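You operate a simulated robot arm through the tools that you are given. There is no shell and no other tool. Be economical: measure what you need, move in short steps, check, and stop when the job is done.

You run a simulated robot arm. Do the job below in one go: nothing can be reset, and whatever is moved stays where it is left.

JOB
Press the bubbles out of the sheet with one run of the laminator.
Fine: guard shut and roller down first; afterwards switch off, then raise the roller; leave the guard shut and the sheet on the plate. Where these are worked on the way, their far stop is far enough and under half their travel is too little: red rocker switch of the laminator.
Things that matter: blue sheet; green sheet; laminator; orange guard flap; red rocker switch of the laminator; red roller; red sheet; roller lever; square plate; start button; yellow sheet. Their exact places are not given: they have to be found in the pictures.

Only the result counts: the job must be done as asked and must still hold three seconds after the hand-in. Knocking over, shifting, dropping, spilling or breaking anything else fails it. Flat cloth is picked up by pressing the open fingertips on it (5 to 10 N) and closing them slowly along it; thin cloth reads only 2 to 8 mm in the jaws.

ROBOT AND FRAMES
A 7-joint arm with a two-finger parallel gripper on a trunk, on a base that drives. Base frame: it is fixed to the floor where the robot stands at the start and does not move with it; the origin is under the middle of the robot, x ahead of it, y to its left, z up. Lengths are in mm, angles in rad, forces in N, time in s.
With the tool pointing down near the work surface it reaches from about 100 to 460 mm from the robot's upright axis, wherever it stands. Its first joint turns from -2.007 to 2.007 rad. Places, roughly: blue sheet [500, -1500, 1000]; laminator [600, 200, 1000]; orange guard flap [600, 200, 1100]; red rocker switch of the laminator [700, 300, 1100]; red roller [600, 300, 1000]; red sheet [750, -1250, 250]; roller lever [500, 300, 1200]; square plate (25x25x2 cm) [600, 0, 200]; start button [600, 300, 1100]; yellow sheet [750, -1250, 500]. Payload 3.91 kg.
The TCP is the grasp point between the finger pads, 30 mm short of the fingertips. In the tool frame z runs along the fingers and y along their closing line. Largest opening 110 mm; finger width 20, thickness 10; the body of the gripper, 48 by 112 mm, starts 55 mm behind the TCP.
Orientation is told as [roll, pitch, yaw] about the base's x, y, z axes, in that order, counted from this pose: with the fingers straight down and closing along the base's y, the tool's x points along the base's -x, its y along +y and its z along -z.

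CONTROLS
- The arm moves only by the tool jog_arm. Its argument "deltas" is a list of rows, each a list of 7 numbers: the shift along the base's x, y, z in units of 100 mm (1.0 is 100 mm), then the turn, a rotation vector about the base's x, y, z in units of 60 degrees (1.0 is 60 degrees), then the opening, from 0 (shut) to 1 (fully open). In form: [[dx, dy, dz, ax, ay, az, grip], ...]. A call has 1 to 20 rows; each row is the pose to reach, as a shift and turn from the pose commanded when the call began. A call with a number of a shift or a turn outside -1 to 1 is refused whole. A row lasts 0.2 s, in which the tool goes at most 50 mm and 0.15 rad; a call with a longer step from one row to the next is refused whole, and so is a gripper value outside its range. A pose out of reach is approached as far as the arm can. The call stops where the force on the tool passes 90 N (or 10 N more than at its start, if that is more) or the arm is blocked; 0.2 s more then pass. Each finger travels about 153 mm/s and halts on what it meets, pressing with about 20 N; the grip force reading is that of the motor and also rises with nothing between the fingers. The clock runs only during rows and for 0.2 s after the last one: add rows that repeat a pose to give the fingers time. The reply holds the time, the measured pose of the TCP, the force on the tool along the base axes, the opening and the grip force, in the units named above and with some noise, with the torque about the TCP (base axes, N m) and any sound that the robot's microphone picked up.
- Cameras (640 x 400 px; columns grow to the right, rows downward): "scene" is now at [229.5, 233.5, 1569.9]; the picture's right is [0.30, -0.95, 0.00], its down [-0.46, -0.15, -0.87] and it looks along [0.83, 0.26, -0.49] (base axes); focal length 214 px, centre (320, 200). "wrist" rides on the gripper at [72, 17, -103] in the tool frame; the picture's right is [-0.23, 0.97, 0.00], its down [-0.76, -0.18, -0.62] and it looks along [-0.61, -0.14, 0.78] (tool axes); focal length 222 px, centre (320, 200).
- capture(camera): a new picture of that camera. No time passes.
- raise_lower(by): slides the trunk up (or, below 0, down) by that many mm; the arm and the scene camera ride with it, the base frame stays. It gives what a move gives, with no picture.
- drive_base(legs): drives the robot by 1 to 6 legs, each [ahead, left, turn to the left] in mm, mm and rad, along the robot's own axes; the way and the turn of a leg run together, so that a leg with both is an arc; at most 1500 mm and 3.142 rad a leg. The arm and the cameras ride along, it lands a little off, and it stops where it bumps. It gives what a move gives.
- head_to(pan, tilt): turns the head with the scene camera to pan (to the left, within 1.396 rad either way) and tilt (down, from -0.506 to 1.204), counted from straight ahead of the robot. It gives what a move gives.
- point_at(camera, pixels): for up to 12 pixels [column, row] of the newest picture of that camera ("zoom" is the newest enlarged one), the place [x, y, z] in the base frame of the surface seen there, good to about 3 mm. No time passes.
- enlarge(camera, box): a new picture of the part [left, top, right, bottom] of that camera's present view, enlarged. No time passes.
- sign_off(): hands the job in; it is judged then, once.

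Go step by step. Measure first, check grasps and placings, and put right what went wrong. The budget is 80 turns and 60 pictures, counting those below and the enlarged ones. Unless the task says otherwise, let go and move clear before handing in, and close with one line.

The tools are called after "Call:" as name(argument=value, ...) on one line, values as JSON. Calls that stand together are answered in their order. jog_arm: Moves the arm, as the interface text tells. Its arguments: {"type":"object","properties":{"deltas":{"type":"array"}},"required":["deltas"]} The other tools are called the same way: raise_lower (by) slides the trunk up or down; drive_base (legs) drives the base; head_to (pan, tilt) turns the head that bears the scene camera; capture (camera) takes a picture; point_at (camera, pixels) gives the place of the surface under pixels of a picture; enlarge (camera, box) takes an enlarged picture of a part of a camera's view; sign_off () hands the job in.

At the start:

```text
clock: 0.0
eef_pos: [287.7, 287.8, 1461.7]
ee_rot: [-0.002, 0.0, -0.001]
contact_force: [-0.2, -0.5, -0.2]
ft_torque: [-0.01, 0.0, -0.01]
finger_gap: 109.8
grasp_force: 0.1
trunk travel left (down, up): [-900.0, 90.0]
robot x, y, heading: [-2.0, -1.3, 0.0]
head pan, tilt: [0.304, 0.508]
```

scene: 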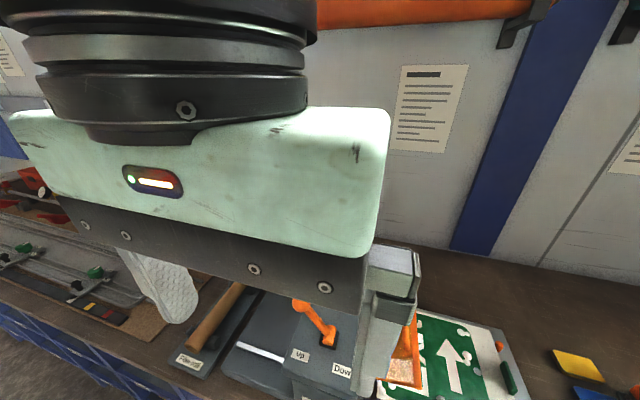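
wrist: 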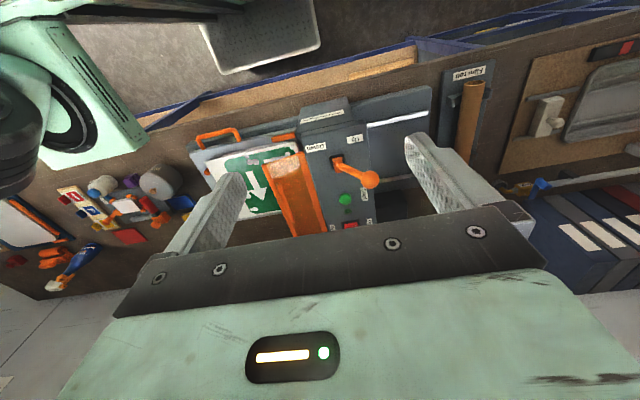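

The wrist picture shows the laminator near (340,180): orange lever at (365,178), green button (345,200), red rocker (350,225), orange guard (297,190), and a plate with the green sheet at (255,180). I'll enlarge it.

Call:
enlarge(camera="wrist", box=[180, 80, 440, 240])

Call:
point_at(camera="wrist", pixels=[[338, 163], [370, 180], [345, 200], [349, 225], [280, 165], [300, 200], [315, 225], [255, 190], [218, 135], [325, 125], [400, 115], [385, 200]])

```text
2.46 times, centred on (310, 160) of wrist
```

zoom: 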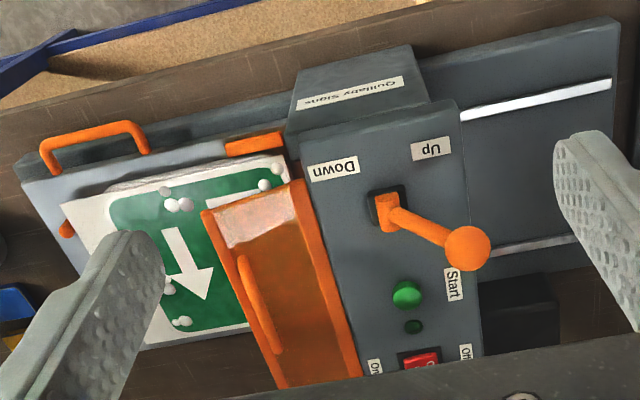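

```text
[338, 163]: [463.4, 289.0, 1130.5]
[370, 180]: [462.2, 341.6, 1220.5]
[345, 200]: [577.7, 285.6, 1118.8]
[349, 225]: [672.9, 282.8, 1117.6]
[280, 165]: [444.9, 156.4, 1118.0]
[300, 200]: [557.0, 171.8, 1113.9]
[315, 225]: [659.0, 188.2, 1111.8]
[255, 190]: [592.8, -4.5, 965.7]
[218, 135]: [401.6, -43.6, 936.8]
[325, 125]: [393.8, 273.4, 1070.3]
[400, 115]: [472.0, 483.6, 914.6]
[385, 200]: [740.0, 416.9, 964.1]
```

The guard flap seems raised over the bed and the lever stands at "Up". I'll move the arm aside to get a clear scene view.

Call:
jog_arm(deltas=[[0, -0.4, 0, 0, 0, 0, 1], [0, -0.8, 0, 0, 0, 0, 1], [0, -1, 0, 0, 0, 0, 1]])

Call:
jog_arm(deltas=[[0, -0.4, 0, 0, 0, 0, 1], [0, -0.8, 0, 0, 0, 0, 1], [0, -1, 0, 0, 0, 0, 1]])

Call:
jog_arm(deltas=[[0, -0.4, 0, 0, 0, 0, 1], [0, -0.8, 0, 0, 0, 0, 1], [0, -1, 0, 0, 0, 0, 1]])

Call:
head_to(pan=0.2, tilt=0.9)

Call:
capture(camera="scene")

```text
clock: 0.3
eef_pos: [292.4, 281.8, 1461.8]
ee_rot: [0.02, 0.008, -0.036]
contact_force: [-4.6, 35.9, -4.7]
ft_torque: [-4.25, -0.98, -2.62]
finger_gap: 110.1
grasp_force: 0.0
trunk travel left (down, up): [-900.0, 90.0]
robot x, y, heading: [1.9, -2.4, -0.003]
head pan, tilt: [0.304, 0.508]
stopped in row 1: the force on the tool passed its limit at 146 N (the readings are from after the stop); the commanded pose is now the measured one
```

```text
clock: 0.6
eef_pos: [294.5, 280.4, 1460.1]
ee_rot: [0.035, 0.016, -0.063]
contact_force: [-9.7, 50.2, -7.7]
ft_torque: [-6.25, -1.89, -3.76]
finger_gap: 109.8
grasp_force: 0.0
trunk travel left (down, up): [-900.0, 90.0]
robot x, y, heading: [-1.8, 0.8, -0.001]
head pan, tilt: [0.304, 0.508]
stopped in row 1: the force on the tool passed its limit at 135 N (the readings are from after the stop); the commanded pose is now the measured one
```

```text
clock: 0.9
eef_pos: [295.3, 279.7, 1460.6]
ee_rot: [0.047, 0.024, -0.084]
contact_force: [-13.1, 61.6, -11.1]
ft_torque: [-7.62, -2.33, -4.57]
finger_gap: 110.0
grasp_force: 0.1
trunk travel left (down, up): [-900.0, 90.0]
robot x, y, heading: [2.2, 1.2, -0.001]
head pan, tilt: [0.304, 0.508]
stopped in row 1: the force on the tool passed its limit at 124 N (the readings are from after the stop); the commanded pose is now the measured one
```

```text
clock: 1.7
eef_pos: [296.0, 275.5, 1462.5]
ee_rot: [0.044, 0.02, -0.077]
contact_force: [0.0, 0.2, -0.6]
ft_torque: [0.0, 0.01, 0.0]
finger_gap: 110.2
grasp_force: 0.1
trunk travel left (down, up): [-900.0, 90.0]
robot x, y, heading: [3.0, -1.0, 0.001]
head pan, tilt: [0.201, 0.901]
```

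```text
56 pictures are left
```

scene: 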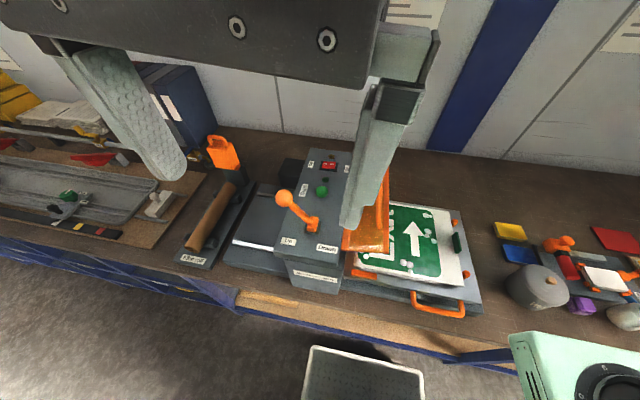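

The push was blocked by something nearby, probably my own head; the force is now gone. I'll look closely at the laminator around (330,230).

Call:
enlarge(camera="scene", box=[180, 130, 500, 330])

Call:
point_at(camera="scene", pixels=[[329, 166], [321, 190], [284, 198], [314, 227], [365, 240], [383, 200], [415, 240], [440, 303], [335, 390], [470, 275], [455, 240], [360, 272]])

```text
2.00 times, centred on (340, 230) of scene
```

zoom: 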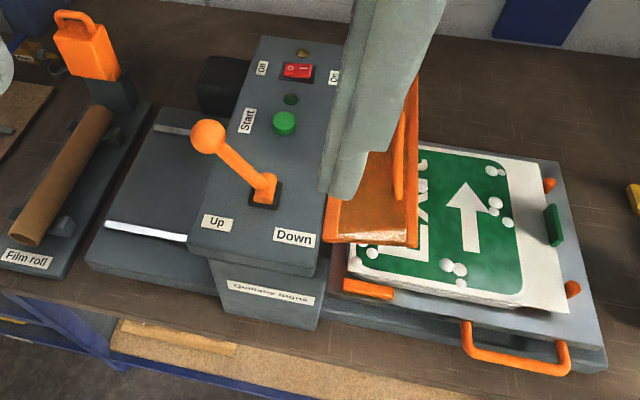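

```text
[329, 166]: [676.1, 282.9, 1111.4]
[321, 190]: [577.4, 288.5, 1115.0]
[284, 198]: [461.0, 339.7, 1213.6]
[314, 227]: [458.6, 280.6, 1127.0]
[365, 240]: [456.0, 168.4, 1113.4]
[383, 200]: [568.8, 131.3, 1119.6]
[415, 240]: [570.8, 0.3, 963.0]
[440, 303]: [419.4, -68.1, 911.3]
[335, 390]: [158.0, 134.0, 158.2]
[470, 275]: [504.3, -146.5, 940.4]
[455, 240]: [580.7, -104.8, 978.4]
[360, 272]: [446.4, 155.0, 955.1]
```

The guard flap stands out roughly level at z≈1115, the lever leans to "Up" with its knob at [461,340,1214], and the rocker reads Off. I'll move the arm forward and then right to clear the view.

Call:
jog_arm(deltas=[[0.2, 0, 0, 0, 0, 0, 1], [0.5, 0, -0.1, 0, 0, 0, 1], [0.7, 0, -0.3, 0, 0, 0, 1], [0.7, -0.3, -0.3, 0, 0, 0, 1], [0.7, -0.7, -0.3, 0, 0, 0, 1], [0.7, -1, -0.3, 0, 0, 0, 1]])

```text
clock: 3.1
eef_pos: [365.6, 178.6, 1429.9]
ee_rot: [0.043, 0.019, -0.079]
contact_force: [0.3, 0.2, 0.3]
ft_torque: [0.0, -0.02, -0.01]
finger_gap: 110.2
grasp_force: 0.0
trunk travel left (down, up): [-900.0, 90.0]
robot x, y, heading: [2.6, 5.7, -0.002]
head pan, tilt: [0.201, 0.901]
```

The path is clear at this height. I'll carry on to the right and straighten the tool.

Call:
jog_arm(deltas=[[0, -0.4, 0, -0.041, -0.018, 0.075, 1], [0, -0.8, 0, -0.041, -0.018, 0.075, 1], [0, -1, 0, -0.041, -0.018, 0.075, 1]])

Call:
jog_arm(deltas=[[0, -0.4, 0, 0, 0, 0, 1], [0, -0.8, 0, 0, 0, 0, 1], [0, -1, 0, 0, 0, 0, 1]])

Call:
capture(camera="scene")

Call:
capture(camera="wrist")

```text
clock: 3.9
eef_pos: [367.0, 87.3, 1430.1]
ee_rot: [-0.001, 0.001, -0.001]
contact_force: [0.9, 0.5, 0.2]
ft_torque: [-0.05, 0.04, -0.02]
finger_gap: 109.9
grasp_force: 0.0
out of reach, approached as far as the arm can: row 3
trunk travel left (down, up): [-900.0, 90.0]
robot x, y, heading: [1.2, 2.6, 0.002]
head pan, tilt: [0.201, 0.901]
```

```text
clock: 4.7
eef_pos: [420.0, 10.7, 1363.4]
ee_rot: [0.003, -0.002, -0.004]
contact_force: [0.6, -1.4, -0.8]
ft_torque: [0.07, 0.05, -0.01]
finger_gap: 110.0
grasp_force: 0.1
out of reach, approached as far as the arm can: row 1, 2, 3
trunk travel left (down, up): [-900.0, 90.0]
robot x, y, heading: [2.0, -2.1, 0.004]
head pan, tilt: [0.201, 0.901]
```

```text
54 pictures are left
```

scene: 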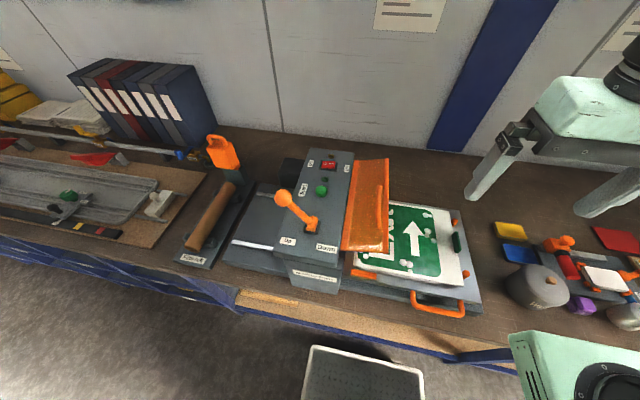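

```text
53 pictures are left
```

wrist: 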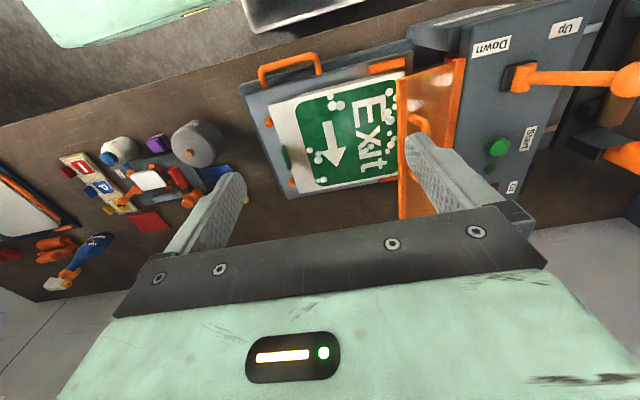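

Now the laminator is in clear view. I'll enlarge both pictures to see the flap hinge, the bed with the handle, and the plate.

Call:
enlarge(camera="scene", box=[260, 140, 500, 330])

Call:
enlarge(camera="wrist", box=[230, 0, 640, 230])

Call:
point_at(camera="scene", pixels=[[345, 249], [386, 252], [388, 160], [356, 158], [376, 200], [352, 271], [457, 284], [467, 264], [481, 310], [455, 210], [455, 225], [392, 205]])

Call:
point_at(camera="wrist", pixels=[[401, 85], [462, 62], [404, 200], [425, 120], [288, 160], [290, 183], [268, 122], [388, 66], [290, 65], [270, 103], [300, 193], [245, 92]])

```text
2.11 times, centred on (380, 235) of scene
```

zoom: 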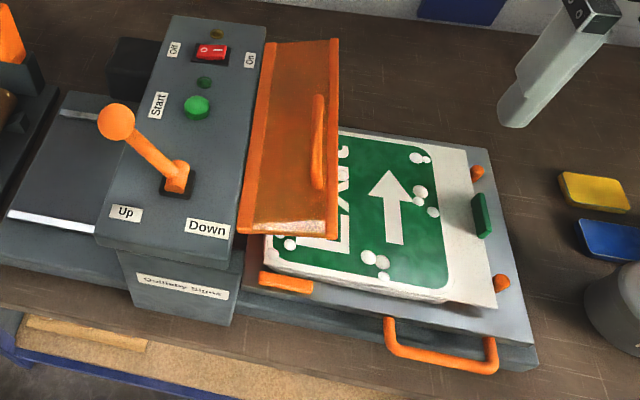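

```text
1.56 times, centred on (435, 115) of wrist
```

zoom: 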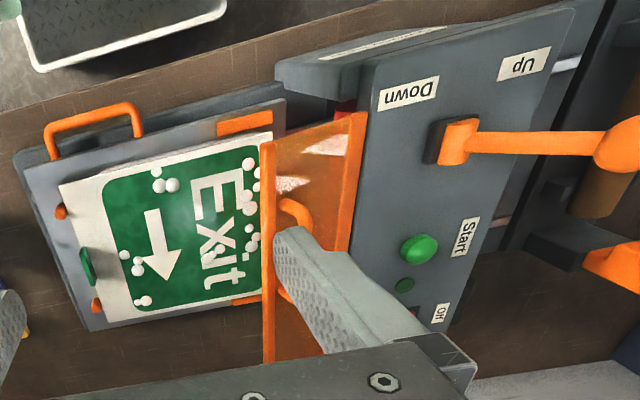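

```text
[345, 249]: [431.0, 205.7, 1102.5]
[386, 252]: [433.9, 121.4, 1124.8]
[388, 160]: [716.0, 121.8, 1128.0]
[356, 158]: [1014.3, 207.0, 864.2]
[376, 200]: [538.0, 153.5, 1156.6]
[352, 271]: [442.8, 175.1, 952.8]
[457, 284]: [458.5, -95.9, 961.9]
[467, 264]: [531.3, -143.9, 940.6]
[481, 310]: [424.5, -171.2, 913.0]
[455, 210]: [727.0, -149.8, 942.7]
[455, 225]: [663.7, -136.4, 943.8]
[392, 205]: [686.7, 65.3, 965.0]
```

```text
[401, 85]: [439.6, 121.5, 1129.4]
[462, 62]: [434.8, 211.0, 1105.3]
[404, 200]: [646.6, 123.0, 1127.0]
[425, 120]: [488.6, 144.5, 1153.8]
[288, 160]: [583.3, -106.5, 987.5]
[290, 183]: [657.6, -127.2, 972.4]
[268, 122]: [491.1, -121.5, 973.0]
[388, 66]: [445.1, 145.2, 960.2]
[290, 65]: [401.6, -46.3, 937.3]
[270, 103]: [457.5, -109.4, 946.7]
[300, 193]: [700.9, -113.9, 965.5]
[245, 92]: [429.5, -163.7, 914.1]
```

The flap's hinge is near y≈206, z≈1104 and its free edge at y≈121, z≈1127, over x 434–716. I have to drive closer, so I'll look down first to check the space between the base and the bench.

Call:
head_to(pan=0.3, tilt=1.204)

Call:
capture(camera="scene")

Call:
point_at(camera="scene", pixels=[[320, 200], [320, 220], [320, 240], [320, 260], [320, 300], [320, 340], [320, 380], [200, 240], [200, 300], [450, 300], [120, 200], [500, 250]])

```text
clock: 5.5
eef_pos: [416.0, 13.6, 1364.2]
ee_rot: [-0.002, -0.002, -0.001]
contact_force: [-0.3, 0.1, 0.8]
ft_torque: [0.03, -0.01, 0.04]
finger_gap: 109.9
grasp_force: 0.1
trunk travel left (down, up): [-900.0, 90.0]
robot x, y, heading: [-3.0, 1.6, 0.002]
head pan, tilt: [0.3, 1.201]
```

```text
50 pictures are left
```

scene: 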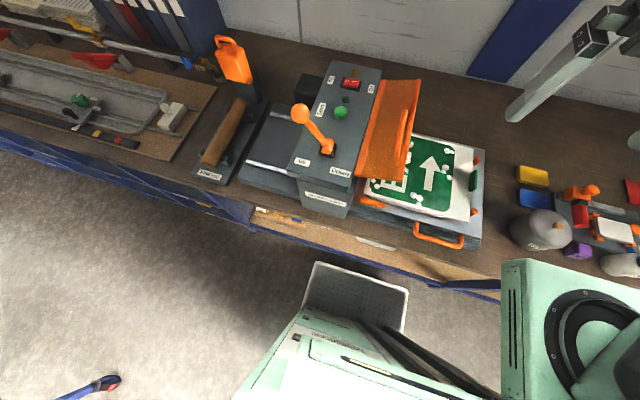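

```text
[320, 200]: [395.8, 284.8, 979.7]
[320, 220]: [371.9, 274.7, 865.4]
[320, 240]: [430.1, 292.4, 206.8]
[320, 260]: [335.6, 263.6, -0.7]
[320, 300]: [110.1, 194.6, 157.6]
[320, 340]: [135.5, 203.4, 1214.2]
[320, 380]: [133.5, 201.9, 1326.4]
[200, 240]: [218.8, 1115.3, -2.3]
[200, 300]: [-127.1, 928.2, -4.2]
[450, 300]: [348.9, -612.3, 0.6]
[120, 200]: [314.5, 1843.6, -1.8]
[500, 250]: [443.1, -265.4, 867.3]
```

The grey mesh tray is my own base (top z≈158). I'll measure its front edge and the bench's lower shelf.

Call:
point_at(camera="scene", pixels=[[316, 264], [362, 278], [406, 291], [306, 300], [300, 222], [330, 229], [262, 207], [262, 228], [400, 265], [265, 218], [375, 244], [350, 300]])

Call:
enlarge(camera="scene", box=[200, 180, 520, 380])

```text
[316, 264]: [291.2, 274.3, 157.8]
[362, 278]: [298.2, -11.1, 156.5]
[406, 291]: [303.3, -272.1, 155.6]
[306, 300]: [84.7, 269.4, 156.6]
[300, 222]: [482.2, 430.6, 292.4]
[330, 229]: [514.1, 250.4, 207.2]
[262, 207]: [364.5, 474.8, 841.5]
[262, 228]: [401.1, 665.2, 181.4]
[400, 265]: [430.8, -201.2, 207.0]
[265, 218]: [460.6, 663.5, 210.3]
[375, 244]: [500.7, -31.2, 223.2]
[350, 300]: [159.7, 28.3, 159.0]
```

```text
2.00 times, centred on (360, 280) of scene
```

zoom: 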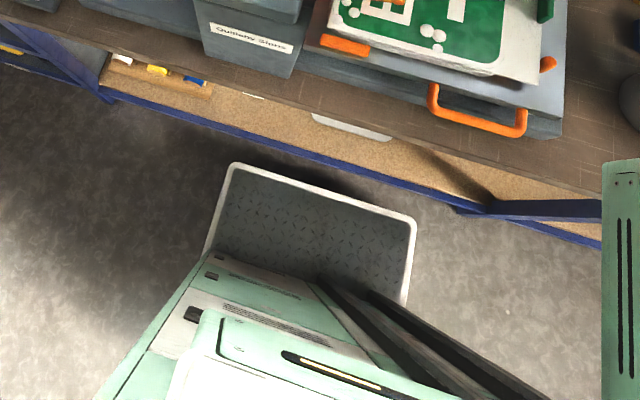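

My base front is at x≈300 and half its width is ≈275; the bench top edge is at x≈365 and the lower beam at x≈400. So I can go about 80 mm ahead, and I'll shift 250 mm left to face the controls.

Call:
drive_base(legs=[[0, 250, 0], [75, 0, 0]])

Call:
head_to(pan=0.0, tilt=1.0)

Call:
capture(camera="scene")

```text
clock: 8.1
eef_pos: [486.6, 261.6, 1363.2]
ee_rot: [0.002, 0.0, -0.001]
contact_force: [0.1, 0.0, 1.1]
ft_torque: [-0.03, 0.02, -0.03]
finger_gap: 109.9
grasp_force: 0.0
trunk travel left (down, up): [-900.0, 90.0]
robot x, y, heading: [70.1, 250.1, 0.003]
head pan, tilt: [0.3, 1.201]
stopped in leg 2: the robot was blocked; the commanded pose is now the measured one
```

```text
clock: 8.9
eef_pos: [487.9, 261.4, 1363.4]
ee_rot: [0.0, -0.002, -0.003]
contact_force: [-0.6, -0.2, 0.2]
ft_torque: [-0.01, -0.03, 0.02]
finger_gap: 110.0
grasp_force: 0.0
trunk travel left (down, up): [-900.0, 90.0]
robot x, y, heading: [68.7, 248.8, 0.0]
head pan, tilt: [0.0, 1.0]
```

```text
48 pictures are left
```

scene: 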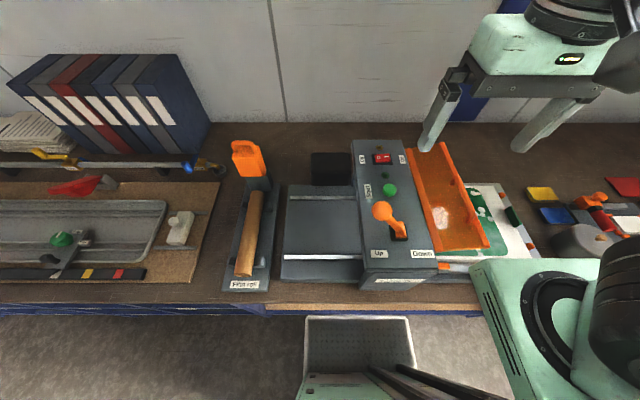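

The base met the bench at x≈70, and I see nothing disturbed. I'll remeasure the controls: rocker (382,158), start (389,190), knob (381,211), flap edge (490,245).

Call:
point_at(camera="scene", pixels=[[378, 159], [388, 158], [389, 189], [381, 211], [399, 236], [430, 250], [488, 244], [450, 145], [415, 150], [445, 215], [425, 245], [432, 175]])

Call:
enlarge(camera="scene", box=[340, 130, 540, 290])

```text
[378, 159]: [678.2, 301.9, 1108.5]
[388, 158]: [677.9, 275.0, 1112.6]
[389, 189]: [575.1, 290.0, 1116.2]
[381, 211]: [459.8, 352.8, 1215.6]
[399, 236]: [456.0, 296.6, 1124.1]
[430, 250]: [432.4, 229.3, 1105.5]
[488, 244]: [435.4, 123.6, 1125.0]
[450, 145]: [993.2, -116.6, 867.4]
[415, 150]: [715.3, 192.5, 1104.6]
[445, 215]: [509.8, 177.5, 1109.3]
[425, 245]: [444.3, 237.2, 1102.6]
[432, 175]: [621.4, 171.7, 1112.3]
```

```text
2.50 times, centred on (440, 210) of scene
```

zoom: 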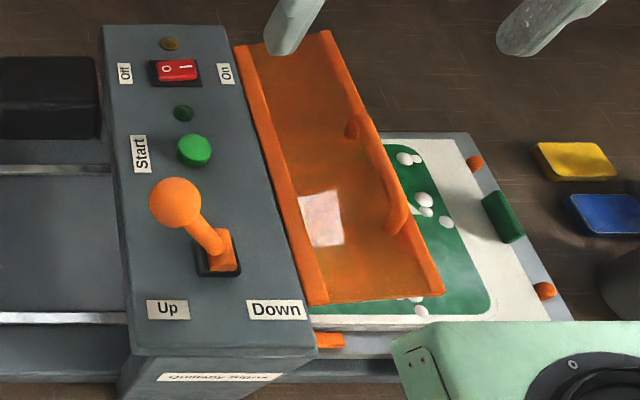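

The flap spans x 434–716, with hinge (y206, z1103) and edge (y122, z1127), and its handle starts at x≈488. I'll shut the fingers, roll the tool 0.5 rad so the tips point toward +y, and go above the flap's near corner at x≈458.

Call:
jog_arm(deltas=[[-0.1, -0.3, -0.1, 0.12, 0, 0, 0], [-0.2, -0.6, -0.2, 0.24, 0, 0, 0], [-0.3, -0.9, -0.4, 0.36, 0, 0, 0], [-0.3, -1, -0.7, 0.48, 0, 0, 0], [-0.3, -1, -0.8, 0.48, 0, 0, 0]])

Call:
jog_arm(deltas=[[0, -0.3, -0.3, 0, 0, 0, 0], [0, -0.33, -0.7, 0, 0, 0, 0], [0, -0.33, -0.9, 0, 0, 0, 0]])

Call:
capture(camera="scene")

```text
clock: 10.1
eef_pos: [495.1, 148.1, 1321.8]
ee_rot: [0.505, 0.001, -0.004]
contact_force: [1.3, 0.6, -0.8]
ft_torque: [-0.01, 0.05, -0.03]
finger_gap: 0.0
grasp_force: 20.0
out of reach, approached as far as the arm can: row 1, 2, 3, 4, 5
trunk travel left (down, up): [-900.0, 90.0]
robot x, y, heading: [70.6, 248.9, 0.001]
head pan, tilt: [0.0, 1.0]
```

```text
clock: 10.9
eef_pos: [522.5, 98.7, 1239.3]
ee_rot: [0.503, 0.001, -0.005]
contact_force: [-0.2, 0.2, 0.2]
ft_torque: [-0.03, -0.03, 0.03]
finger_gap: 0.2
grasp_force: 19.8
out of reach, approached as far as the arm can: row 1, 2, 3
trunk travel left (down, up): [-900.0, 90.0]
robot x, y, heading: [70.7, 248.3, 0.0]
head pan, tilt: [0.0, 1.0]
```

```text
46 pictures are left
```

scene: 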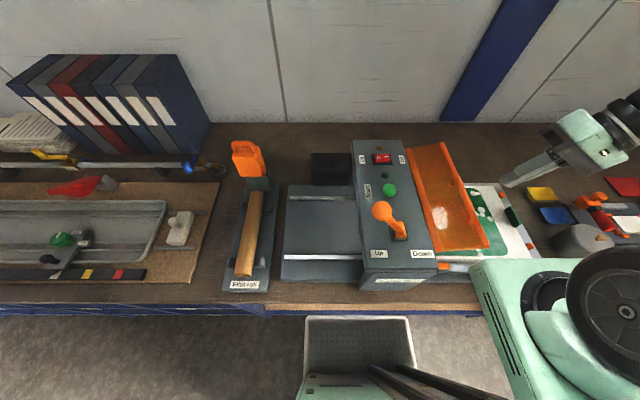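

The hand is held out at larger x as it gets lower: at this trunk height it can't come in close enough. I'll lift the hand by 200 mm and lower the trunk by 250 mm.

Call:
jog_arm(deltas=[[0, 0.1, 0.4, 0, 0, 0, 0], [-0.1, 0.2, 0.8, 0, 0, 0, 0], [-0.2, 0.2, 1, 0, 0, 0, 0]])

Call:
jog_arm(deltas=[[0, 0, 0.4, 0, 0, 0, 0], [-0.2, 0, 0.8, 0, 0, 0, 0], [-0.4, 0, 1, 0, 0, 0, 0]])

Call:
point_at(camera="scene", pixels=[[530, 275], [600, 290], [500, 300], [635, 250], [545, 300]])

```text
clock: 11.7
eef_pos: [502.9, 119.5, 1343.5]
ee_rot: [0.503, 0.001, -0.005]
contact_force: [-0.1, 0.8, 0.1]
ft_torque: [-0.03, 0.03, -0.01]
finger_gap: 0.0
grasp_force: 19.9
trunk travel left (down, up): [-900.0, 90.0]
robot x, y, heading: [66.5, 249.6, -0.001]
head pan, tilt: [0.0, 1.0]
```

```text
clock: 12.5
eef_pos: [497.1, 112.7, 1398.5]
ee_rot: [0.506, 0.003, -0.004]
contact_force: [-0.1, -0.6, 0.4]
ft_torque: [0.04, -0.01, -0.01]
finger_gap: 0.0
grasp_force: 20.6
out of reach, approached as far as the arm can: row 2, 3
trunk travel left (down, up): [-900.0, 90.0]
robot x, y, heading: [68.5, 251.1, 0.003]
head pan, tilt: [0.0, 1.0]
```

```text
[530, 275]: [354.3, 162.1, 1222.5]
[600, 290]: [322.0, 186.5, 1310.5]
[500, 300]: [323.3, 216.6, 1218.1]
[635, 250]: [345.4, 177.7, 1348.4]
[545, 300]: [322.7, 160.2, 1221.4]
```

Now the hand is at z≈1398. I'll lower the trunk 150 mm and look at how the arm housing sits relative to the bench.

Call:
raise_lower(by=-150)

Call:
head_to(pan=-0.3, tilt=1.1)

Call:
capture(camera="scene")

```text
clock: 14.3
eef_pos: [496.8, 112.6, 1247.7]
ee_rot: [0.505, 0.001, -0.004]
contact_force: [0.0, 0.0, 0.1]
ft_torque: [-0.02, 0.01, 0.02]
finger_gap: 0.0
grasp_force: 19.8
trunk travel left (down, up): [-750.0, 240.0]
robot x, y, heading: [70.6, 246.5, 0.001]
head pan, tilt: [0.0, 1.0]
```

```text
clock: 15.1
eef_pos: [496.8, 111.4, 1247.0]
ee_rot: [0.504, 0.001, -0.003]
contact_force: [0.3, -0.2, 0.0]
ft_torque: [0.01, 0.08, 0.02]
finger_gap: 0.0
grasp_force: 20.3
trunk travel left (down, up): [-750.0, 240.0]
robot x, y, heading: [72.5, 253.0, 0.001]
head pan, tilt: [-0.3, 1.1]
```

```text
45 pictures are left
```

scene: 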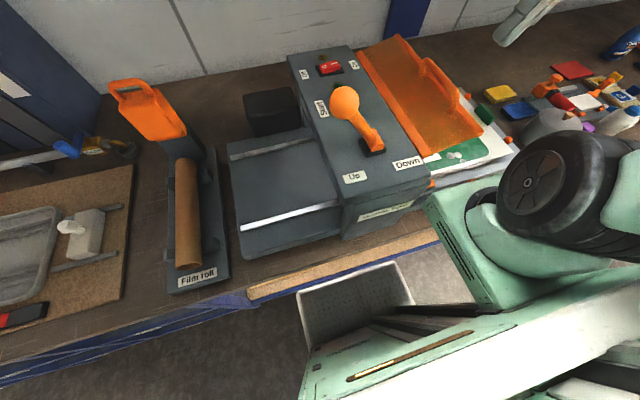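

The housing is clear of the bench. Now I'll move to the flap's near corner, above its upper face.

Call:
jog_arm(deltas=[[-0.2, 0.1, -0.2, 0, 0, 0, 0], [-0.39, 0.18, -0.45, 0, 0, 0, 0], [-0.39, 0.18, -0.6, 0, 0, 0, 0]])

Call:
capture(camera="wrist")

```text
clock: 15.9
eef_pos: [468.2, 124.5, 1188.3]
ee_rot: [0.507, 0.003, -0.001]
contact_force: [0.1, 0.4, 0.6]
ft_torque: [0.03, -0.01, 0.04]
finger_gap: 0.0
grasp_force: 20.0
out of reach, approached as far as the arm can: row 1, 2, 3
trunk travel left (down, up): [-750.0, 240.0]
robot x, y, heading: [70.2, 250.2, 0.0]
head pan, tilt: [-0.3, 1.1]
```

```text
44 pictures are left
```

wrist: 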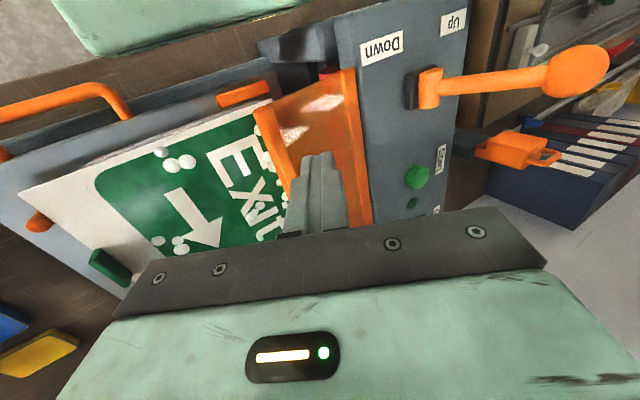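

It again stops at its minimum reach, x≈468. I'll back the hand off in front of the flap (x≈395), lower the trunk another 150 mm, and come back.

Call:
jog_arm(deltas=[[0, 0, 0.3, 0, 0, 0, 0], [-0.2, 0, 0.6, 0, 0, 0, 0], [-0.5, -0.1, 0.8, 0, 0, 0, 0], [-0.8, -0.2, 1, 0, 0, 0, 0]])

```text
clock: 16.9
eef_pos: [452.7, 62.0, 1239.6]
ee_rot: [0.505, 0.004, 0.0]
contact_force: [0.0, -0.2, -0.3]
ft_torque: [-0.04, -0.01, 0.02]
finger_gap: 0.1
grasp_force: 19.9
out of reach, approached as far as the arm can: row 1, 2, 3, 4
trunk travel left (down, up): [-750.0, 240.0]
robot x, y, heading: [66.5, 247.4, -0.002]
head pan, tilt: [-0.3, 1.1]
```

The hand is now at y≈62, outside the flap's edge (y≈122), so I can lower the trunk 200 mm here, ending with the tips ≈50 mm above the sheet.

Call:
raise_lower(by=-190)

Call:
jog_arm(deltas=[[0, 0, 0.4, 0, 0, 0, 0], [-0.05, 0, 0.8, 0, 0, 0, 0], [-0.1, 0, 1, 0, 0, 0, 0]])

Call:
jog_arm(deltas=[[0, 0, 0.3, 0, 0, 0, 0], [-0.05, 0.3, 0.4, 0, 0, 0, 0], [0.05, 0.67, 0.4, 0, 0, 0, 0]])

Call:
capture(camera="scene")

```text
clock: 19.2
eef_pos: [452.6, 61.9, 1085.2]
ee_rot: [0.505, 0.002, -0.005]
contact_force: [0.2, -0.2, -0.3]
ft_torque: [0.0, -0.01, 0.02]
finger_gap: 0.1
grasp_force: 19.6
trunk travel left (down, up): [-595.0, 395.0]
robot x, y, heading: [67.6, 250.4, -0.004]
head pan, tilt: [-0.3, 1.1]
stopped: the arm was blocked; the commanded pose is now the measured one
```

```text
clock: 20.0
eef_pos: [464.7, 45.4, 1150.9]
ee_rot: [0.505, 0.006, -0.003]
contact_force: [0.1, 0.2, 0.0]
ft_torque: [0.01, 0.0, 0.0]
finger_gap: 0.2
grasp_force: 20.1
out of reach, approached as far as the arm can: row 1, 2, 3
trunk travel left (down, up): [-595.0, 395.0]
robot x, y, heading: [66.2, 251.2, -0.003]
head pan, tilt: [-0.3, 1.1]
```

```text
clock: 20.8
eef_pos: [506.1, 89.6, 1174.4]
ee_rot: [0.504, 0.006, -0.002]
contact_force: [0.0, -0.3, -0.2]
ft_torque: [-0.03, 0.0, -0.02]
finger_gap: 0.0
grasp_force: 20.3
out of reach, approached as far as the arm can: row 1, 2, 3
trunk travel left (down, up): [-595.0, 395.0]
robot x, y, heading: [68.2, 251.6, -0.002]
head pan, tilt: [-0.3, 1.1]
```

```text
43 pictures are left
```

scene: 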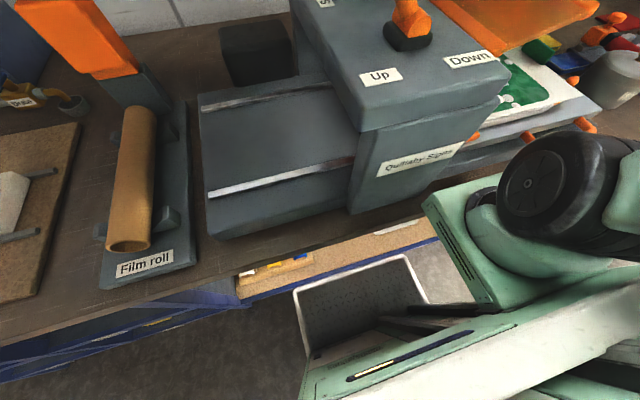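

The trunk was blocked after 155 mm; some part of the arm may touch the bench or the tray handle. I'll measure the elbow wheel at (545,185) against the tray handle near (530,135).

Call:
point_at(camera="scene", pixels=[[545, 185], [505, 190], [580, 140], [620, 150], [620, 190], [460, 230], [430, 205], [520, 300], [600, 260], [630, 135], [530, 138], [500, 250]])

Call:
raise_lower(by=60)

Call:
head_to(pan=-0.7, tilt=0.9)

Call:
capture(camera="scene")

```text
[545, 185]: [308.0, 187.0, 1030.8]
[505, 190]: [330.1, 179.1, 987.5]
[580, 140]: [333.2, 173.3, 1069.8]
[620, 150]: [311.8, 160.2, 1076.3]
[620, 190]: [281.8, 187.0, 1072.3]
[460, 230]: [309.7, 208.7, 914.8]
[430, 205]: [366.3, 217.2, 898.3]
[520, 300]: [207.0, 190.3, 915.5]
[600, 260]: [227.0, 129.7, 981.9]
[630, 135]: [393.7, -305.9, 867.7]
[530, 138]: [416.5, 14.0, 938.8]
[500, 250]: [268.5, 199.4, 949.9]
```

```text
clock: 21.8
eef_pos: [506.0, 88.7, 1234.8]
ee_rot: [0.505, 0.004, -0.004]
contact_force: [-0.2, 0.3, -0.3]
ft_torque: [0.03, 0.0, 0.02]
finger_gap: 0.1
grasp_force: 19.8
trunk travel left (down, up): [-655.0, 335.0]
robot x, y, heading: [71.9, 248.8, -0.002]
head pan, tilt: [-0.3, 1.1]
```

```text
clock: 22.6
eef_pos: [506.6, 88.8, 1233.6]
ee_rot: [0.504, 0.005, -0.004]
contact_force: [0.4, 1.0, 0.8]
ft_torque: [0.04, 0.0, -0.04]
finger_gap: 0.0
grasp_force: 19.5
trunk travel left (down, up): [-655.0, 335.0]
robot x, y, heading: [68.4, 249.7, -0.0]
head pan, tilt: [-0.7, 0.901]
```

```text
42 pictures are left
```

scene: 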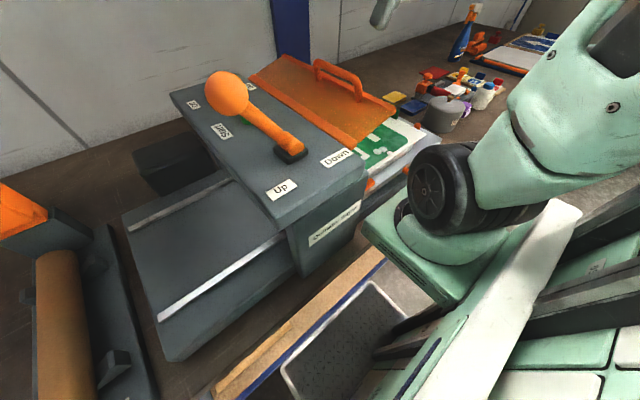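

The shoulder carriage met the bench edge (x≈366, z≈898), so I've raised it 60 mm clear. The roll may be what costs reach, so I'll straighten the tool and try the flap corner again from here.

Call:
jog_arm(deltas=[[0, 0, 0, -0.12, 0, 0, 0], [-0.05, 0.1, 0, -0.24, 0, 0, 0], [-0.2, 0.2, 0, -0.36, 0, 0, 0], [-0.35, 0.3, 0, -0.48, 0, 0, 0], [-0.48, 0.4, -0.2, -0.48, 0, 0, 0], [-0.48, 0.4, -0.4, -0.48, 0, 0, 0]])

```text
clock: 24.0
eef_pos: [532.9, 88.5, 1157.2]
ee_rot: [0.003, 0.006, -0.006]
contact_force: [-0.2, -1.0, 0.0]
ft_torque: [-0.01, 0.04, -0.01]
finger_gap: 0.0
grasp_force: 19.8
out of reach, approached as far as the arm can: row 1, 2, 3, 4, 5, 6
trunk travel left (down, up): [-655.0, 335.0]
robot x, y, heading: [66.7, 249.3, -0.002]
head pan, tilt: [-0.7, 0.901]
```

The hand is being pushed outward on my right side, though reach on the left was fine at the start, so the flap should lie to my left. I'll back off 10 mm and drive 230 mm right.

Call:
drive_base(legs=[[-10, 0, 0], [0, -230, 0]])

Call:
jog_arm(deltas=[[-0.1, 0.4, 0.1, 0, 0, 0, 0], [-0.2, 0.8, 0.2, 0, 0, 0, 0], [-0.3, 1, 0.3, 0, 0, 0, 0]])

Call:
jog_arm(deltas=[[0, 0.4, 0, 0, 0, 0, 0], [-0.1, 0.8, 0, 0, 0, 0, 0], [-0.2, 1, 0.0, 0, 0, 0, 0]])

```text
clock: 26.1
eef_pos: [522.9, -143.6, 1157.8]
ee_rot: [0.004, 0.006, -0.003]
contact_force: [-0.6, -0.4, 0.5]
ft_torque: [-0.02, 0.01, 0.04]
finger_gap: 0.2
grasp_force: 20.2
trunk travel left (down, up): [-655.0, 335.0]
robot x, y, heading: [59.8, 20.5, -0.002]
head pan, tilt: [-0.7, 0.901]
```

```text
clock: 26.9
eef_pos: [521.9, -57.4, 1152.6]
ee_rot: [0.002, 0.007, -0.004]
contact_force: [-0.1, -0.2, -0.6]
ft_torque: [-0.02, 0.01, 0.0]
finger_gap: 0.0
grasp_force: 20.4
out of reach, approached as far as the arm can: row 1, 2, 3
trunk travel left (down, up): [-655.0, 335.0]
robot x, y, heading: [57.8, 19.8, -0.006]
head pan, tilt: [-0.7, 0.901]
```

```text
clock: 27.7
eef_pos: [501.7, 44.7, 1152.4]
ee_rot: [0.004, 0.004, -0.005]
contact_force: [-0.2, -0.6, 0.2]
ft_torque: [-0.01, 0.03, -0.02]
finger_gap: 0.0
grasp_force: 20.3
trunk travel left (down, up): [-655.0, 335.0]
robot x, y, heading: [56.6, 19.3, 0.0]
head pan, tilt: [-0.7, 0.901]
```

Reach on this side is fine: the last move completed in full. Next I go to [458, 50, 1190] and then over the flap edge.

Call:
jog_arm(deltas=[[-0.2, 0, 0.2, 0, 0, 0, 0], [-0.44, 0.0, 0.4, 0, 0, 0, 0], [-0.44, 0.4, 0.4, 0, 0, 0, 0], [-0.44, 0.75, 0.4, 0, 0, 0, 0]])

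```text
clock: 28.7
eef_pos: [454.4, 116.0, 1193.2]
ee_rot: [0.004, 0.003, -0.004]
contact_force: [0.1, -0.2, -0.2]
ft_torque: [0.0, -0.02, -0.03]
finger_gap: 0.0
grasp_force: 19.9
out of reach, approached as far as the arm can: row 1, 2
trunk travel left (down, up): [-655.0, 335.0]
robot x, y, heading: [60.4, 17.6, -0.005]
head pan, tilt: [-0.7, 0.901]
```

I'm at [454,116,1193], above the flap. Now I'll roll the tool 0.5 rad so that the tips point to +y, and come to y≈130, z≈1172.

Call:
jog_arm(deltas=[[0.02, 0.05, 0, 0.12, 0, 0, 0], [0.02, 0.1, 0, 0.24, 0, 0, 0], [0.02, 0.14, 0, 0.36, 0, 0, 0], [0.02, 0.14, 0, 0.48, 0, 0, 0], [0.02, 0.14, -0.2, 0.48, 0, 0, 0]])

Call:
capture(camera="wrist")

```text
clock: 29.9
eef_pos: [469.6, 140.2, 1164.9]
ee_rot: [0.476, 0.009, -0.002]
contact_force: [-0.3, 0.4, -0.2]
ft_torque: [0.0, -0.05, -0.05]
finger_gap: 0.0
grasp_force: 19.7
out of reach, approached as far as the arm can: row 2, 3, 4, 5
trunk travel left (down, up): [-655.0, 335.0]
robot x, y, heading: [58.5, 19.8, -0.003]
head pan, tilt: [-0.7, 0.901]
```

```text
41 pictures are left
```

wrist: 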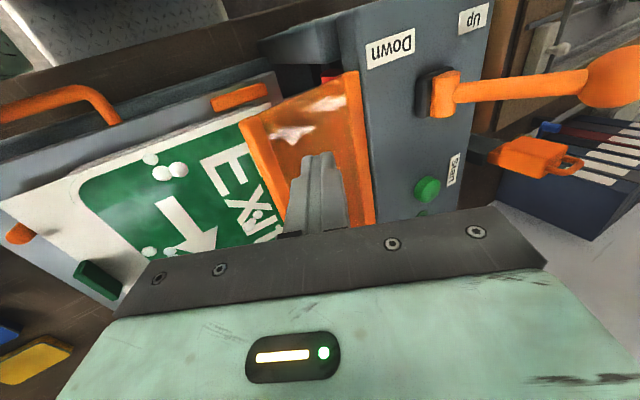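

The tips are over the flap, short of its handle. I'll swing it down along its arc, first to about 60° below level.

Call:
jog_arm(deltas=[[-0.05, 0, -0.22, 0, 0, 0, 0], [-0.05, 0, -0.36, 0, 0, 0, 0], [-0.05, 0.03, -0.5, 0, 0, 0, 0], [-0.05, 0.07, -0.62, 0, 0, 0, 0], [-0.05, 0.16, -0.74, 0, 0, 0, 0], [-0.05, 0.26, -0.81, 0, 0, 0, 0]])

Call:
capture(camera="wrist")

```text
clock: 31.3
eef_pos: [464.1, 165.8, 1084.3]
ee_rot: [0.506, 0.007, 0.0]
contact_force: [0.2, 0.3, 0.1]
ft_torque: [-0.02, -0.01, -0.02]
finger_gap: 0.1
grasp_force: 20.3
trunk travel left (down, up): [-655.0, 335.0]
robot x, y, heading: [59.4, 18.7, 0.001]
head pan, tilt: [-0.7, 0.901]
```

```text
40 pictures are left
```

wrist: 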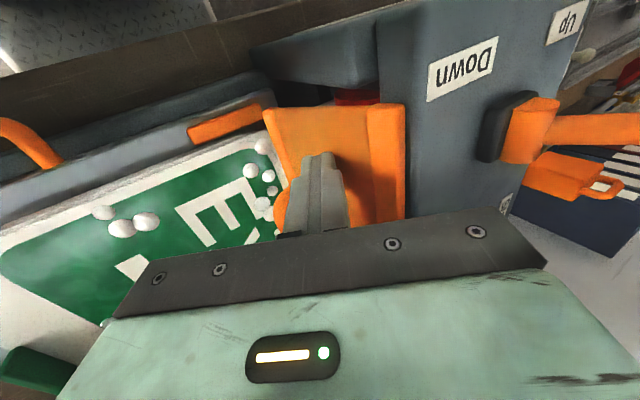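

The flap has swung down with the tips and there is little force. I'll press it on toward +y until it stops.

Call:
jog_arm(deltas=[[0, 0.08, -0.04, 0, 0, 0, 0], [0, 0.17, -0.06, 0, 0, 0, 0], [0, 0.22, -0.07, 0, 0, 0, 0], [0, 0.27, -0.07, 0, 0, 0, 0], [0, 0.32, -0.07, 0, 0, 0, 0], [0, 0.37, -0.07, 0, 0, 0, 0]])

Call:
capture(camera="wrist")

```text
clock: 32.4
eef_pos: [465.5, 183.9, 1076.7]
ee_rot: [0.504, 0.003, -0.007]
contact_force: [-9.7, -44.3, 35.5]
ft_torque: [-0.15, 0.22, 0.3]
finger_gap: 0.3
grasp_force: 19.7
trunk travel left (down, up): [-655.0, 335.0]
robot x, y, heading: [58.2, 17.2, 0.001]
head pan, tilt: [-0.7, 0.901]
stopped in row 5: the force on the tool passed its limit at 97 N (the readings are from after the stop); the commanded pose is now the measured one
```

```text
39 pictures are left
```

wrist: 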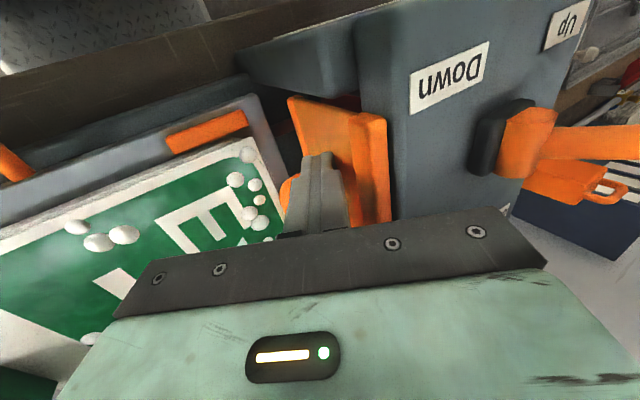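

The flap meets a firm stop, with 97 N at y≈184. I'll back away to -y, rise, and check how it hangs.

Call:
jog_arm(deltas=[[0, -0.3, 0, 0, 0, 0, 0], [0, -0.7, 0.1, 0, 0, 0, 0], [0, -0.9, 0.3, 0, 0, 0, 0], [0, -1, 0.7, 0, 0, 0, 0], [0, -1, 1, 0, 0, 0, 0]])

Call:
head_to(pan=0.4, tilt=0.8)

Call:
capture(camera="scene")

Call:
capture(camera="wrist")

```text
clock: 33.6
eef_pos: [483.4, 102.7, 1138.6]
ee_rot: [0.501, 0.01, -0.005]
contact_force: [-0.3, -0.4, -0.4]
ft_torque: [-0.01, -0.01, 0.01]
finger_gap: 0.1
grasp_force: 19.8
out of reach, approached as far as the arm can: row 4, 5
trunk travel left (down, up): [-655.0, 335.0]
robot x, y, heading: [59.8, 17.8, -0.007]
head pan, tilt: [-0.7, 0.901]
```

```text
clock: 34.9
eef_pos: [483.6, 102.0, 1138.1]
ee_rot: [0.5, 0.008, -0.005]
contact_force: [-0.8, 0.1, -1.1]
ft_torque: [0.0, -0.01, 0.01]
finger_gap: 0.0
grasp_force: 20.0
trunk travel left (down, up): [-655.0, 335.0]
robot x, y, heading: [61.0, 17.4, -0.003]
head pan, tilt: [0.4, 0.799]
```

```text
38 pictures are left
```

scene: 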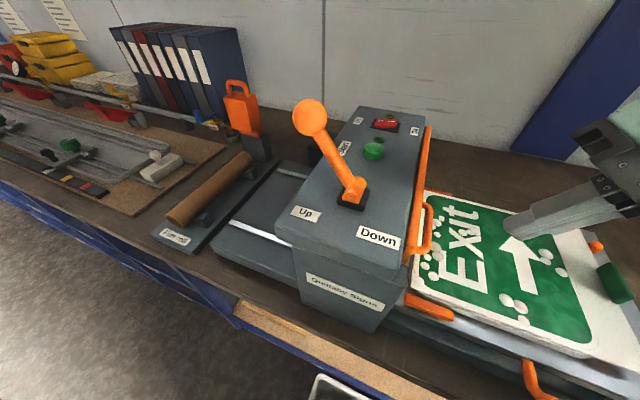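

```text
37 pictures are left
```

wrist: 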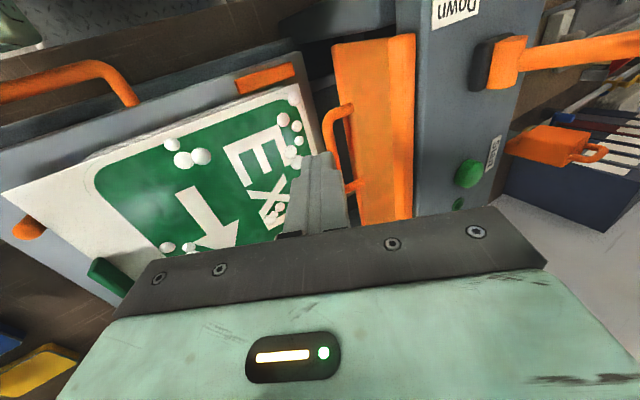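

The flap now hangs flat against the laminator's side. I'll measure its face: top (375,60), bottom (365,215), handle (340,130).

Call:
point_at(camera="wrist", pixels=[[400, 60], [345, 60], [405, 150], [367, 215], [340, 120], [355, 80], [380, 80]])

Call:
point_at(camera="scene", pixels=[[309, 117], [353, 190], [374, 151], [381, 124], [391, 125], [340, 160]])

```text
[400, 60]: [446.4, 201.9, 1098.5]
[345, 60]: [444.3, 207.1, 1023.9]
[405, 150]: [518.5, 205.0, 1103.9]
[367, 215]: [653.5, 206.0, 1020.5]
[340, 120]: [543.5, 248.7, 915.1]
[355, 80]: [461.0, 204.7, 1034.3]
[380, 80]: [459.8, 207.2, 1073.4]
```

```text
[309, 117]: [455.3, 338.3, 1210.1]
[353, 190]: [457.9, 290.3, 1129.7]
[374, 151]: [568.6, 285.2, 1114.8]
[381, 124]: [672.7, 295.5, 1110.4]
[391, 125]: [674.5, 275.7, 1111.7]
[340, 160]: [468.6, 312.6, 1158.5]
```

The guard is shut: its face lies at y≈205 from z 1024 to 1104. For the lever I'll raise the trunk clear, drive 110 mm left, and straighten the tool.

Call:
raise_lower(by=160)

Call:
drive_base(legs=[[0, 110, 0]])

Call:
jog_arm(deltas=[[0, 0.2, 0, -0.12, 0, 0, 0], [0, 0.4, 0, -0.24, 0, 0, 0], [0, 0.6, 0, -0.36, 0, 0, 0], [0, 0.8, 0, -0.48, 0, 0, 0], [0, 1, 0, -0.48, 0, 0, 0]])

```text
clock: 36.7
eef_pos: [483.9, 102.6, 1298.6]
ee_rot: [0.501, 0.007, -0.005]
contact_force: [-0.4, 0.3, 0.7]
ft_torque: [-0.01, 0.01, 0.02]
finger_gap: 0.0
grasp_force: 20.4
trunk travel left (down, up): [-815.0, 175.0]
robot x, y, heading: [60.9, 15.4, -0.002]
head pan, tilt: [0.4, 0.799]
```

```text
clock: 37.9
eef_pos: [484.0, 212.3, 1299.1]
ee_rot: [0.5, 0.007, -0.007]
contact_force: [0.1, -1.2, -0.6]
ft_torque: [0.01, 0.02, 0.01]
finger_gap: 0.1
grasp_force: 19.9
trunk travel left (down, up): [-815.0, 175.0]
robot x, y, heading: [59.4, 126.2, -0.008]
head pan, tilt: [0.4, 0.799]
```

```text
clock: 39.1
eef_pos: [483.8, 313.0, 1297.9]
ee_rot: [-0.003, 0.003, -0.011]
contact_force: [-0.5, -0.3, -0.1]
ft_torque: [0.03, -0.02, 0.03]
finger_gap: 0.0
grasp_force: 20.6
trunk travel left (down, up): [-815.0, 175.0]
robot x, y, heading: [62.7, 127.3, -0.003]
head pan, tilt: [0.4, 0.799]
```

The hand is at [484,313,1298]. I'll go beyond the knob to y≈402, line up x with 458, and then come down to z≈1208.

Call:
jog_arm(deltas=[[-0.1, 0.3, 0, 0, 0, 0, 0], [-0.2, 0.6, 0, 0, 0, 0, 0], [-0.25, 0.9, 0, 0, 0, 0, 0], [-0.25, 0.9, -0.4, 0, 0, 0, 0], [-0.25, 0.9, -0.8, 0, 0, 0, 0], [-0.25, 0.9, -0.9, 0, 0, 0, 0]])

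Call:
capture(camera="scene")

```text
clock: 40.5
eef_pos: [457.4, 402.3, 1207.9]
ee_rot: [-0.003, 0.003, -0.009]
contact_force: [0.2, -0.3, -0.2]
ft_torque: [-0.01, -0.03, 0.03]
finger_gap: 0.0
grasp_force: 19.6
trunk travel left (down, up): [-815.0, 175.0]
robot x, y, heading: [57.4, 127.1, -0.006]
head pan, tilt: [0.4, 0.799]
```

```text
36 pictures are left
```

scene: 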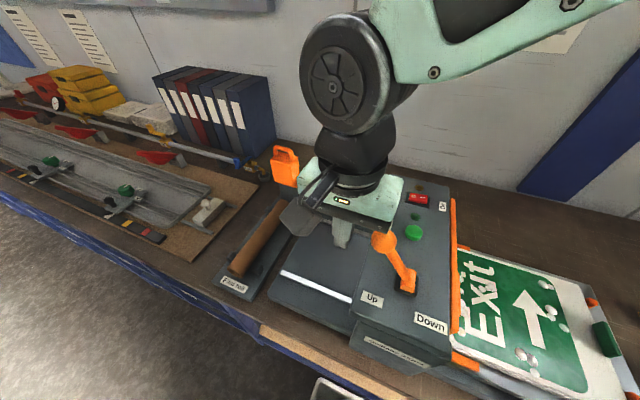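

The fingers stand left of the knob (384,242). I'll push it toward -y to "Down".

Call:
jog_arm(deltas=[[0, -0.2, 0, 0, 0, 0, 0], [0, -0.35, 0, 0, 0, 0, 0], [0, -0.5, 0, 0, 0, 0, 0], [0, -0.65, 0, 0, 0, 0, 0], [0, -0.8, 0, 0, 0, 0, 0], [0, -0.95, 0, 0, 0, 0, 0]])

Call:
capture(camera="scene")

```text
clock: 41.9
eef_pos: [458.8, 308.5, 1207.2]
ee_rot: [-0.003, 0.003, -0.01]
contact_force: [-1.2, -0.6, 0.6]
ft_torque: [-0.05, 0.02, -0.01]
finger_gap: 0.0
grasp_force: 20.1
trunk travel left (down, up): [-815.0, 175.0]
robot x, y, heading: [58.6, 127.0, -0.0]
head pan, tilt: [0.4, 0.799]
```

```text
35 pictures are left
```

scene: 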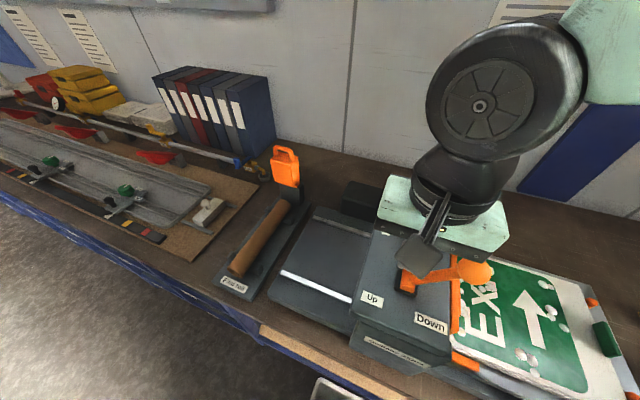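

The lever has gone over to the right side, knob at (475,272), and there is no more force. I'll push on to its stop to be sure.

Call:
jog_arm(deltas=[[0, -0.15, 0, 0, 0, 0, 0], [0, -0.3, 0, 0, 0, 0, 0], [0, -0.4, 0, 0, 0, 0, 0], [0, -0.5, 0, 0, 0, 0, 0], [0, -0.58, 0, 0, 0, 0, 0], [0, -0.64, 0, 0, 0, 0, 0], [0, -0.7, 0, 0, 0, 0, 0]])

Call:
point_at(camera="scene", pixels=[[480, 272], [405, 282], [440, 278]])

```text
clock: 43.2
eef_pos: [457.6, 261.3, 1213.1]
ee_rot: [0.027, -0.01, 0.001]
contact_force: [-4.9, 20.6, 3.5]
ft_torque: [0.57, 0.09, 0.15]
finger_gap: 0.0
grasp_force: 19.6
trunk travel left (down, up): [-815.0, 175.0]
robot x, y, heading: [63.3, 129.2, -0.003]
head pan, tilt: [0.4, 0.799]
stopped in row 6: the force on the tool passed its limit at 95 N (the readings are from after the stop); the commanded pose is now the measured one
```

```text
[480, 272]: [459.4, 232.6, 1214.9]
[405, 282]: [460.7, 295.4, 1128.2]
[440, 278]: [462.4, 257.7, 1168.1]
```

The lever is at its "Down" stop (95 N, knob at y≈232). Next I rise, then move over the rocker with the tool tilted forward 0.6 rad.

Call:
jog_arm(deltas=[[0, 0.1, 0.2, 0, 0, 0, 0], [0, 0.1, 0.6, 0, 0, 0, 0], [0.2, 0.1, 0.85, 0, 0, 0, 0], [0.5, 0.1, 0.85, 0, -0.13, 0, 0], [0.8, 0.1, 0.85, 0, -0.27, 0, 0], [1, 0.1, 0.85, 0, -0.4, 0, 0], [1, 0.1, 0.85, 0, -0.53, 0, 0], [1, 0.1, 0.85, 0, -0.6, 0, 0]])

```text
clock: 45.0
eef_pos: [561.3, 267.9, 1296.4]
ee_rot: [0.024, -0.638, -0.003]
contact_force: [-0.6, 0.2, 0.6]
ft_torque: [0.0, 0.0, 0.0]
finger_gap: 0.0
grasp_force: 20.5
trunk travel left (down, up): [-815.0, 175.0]
robot x, y, heading: [60.9, 128.8, -0.002]
head pan, tilt: [0.4, 0.799]
```

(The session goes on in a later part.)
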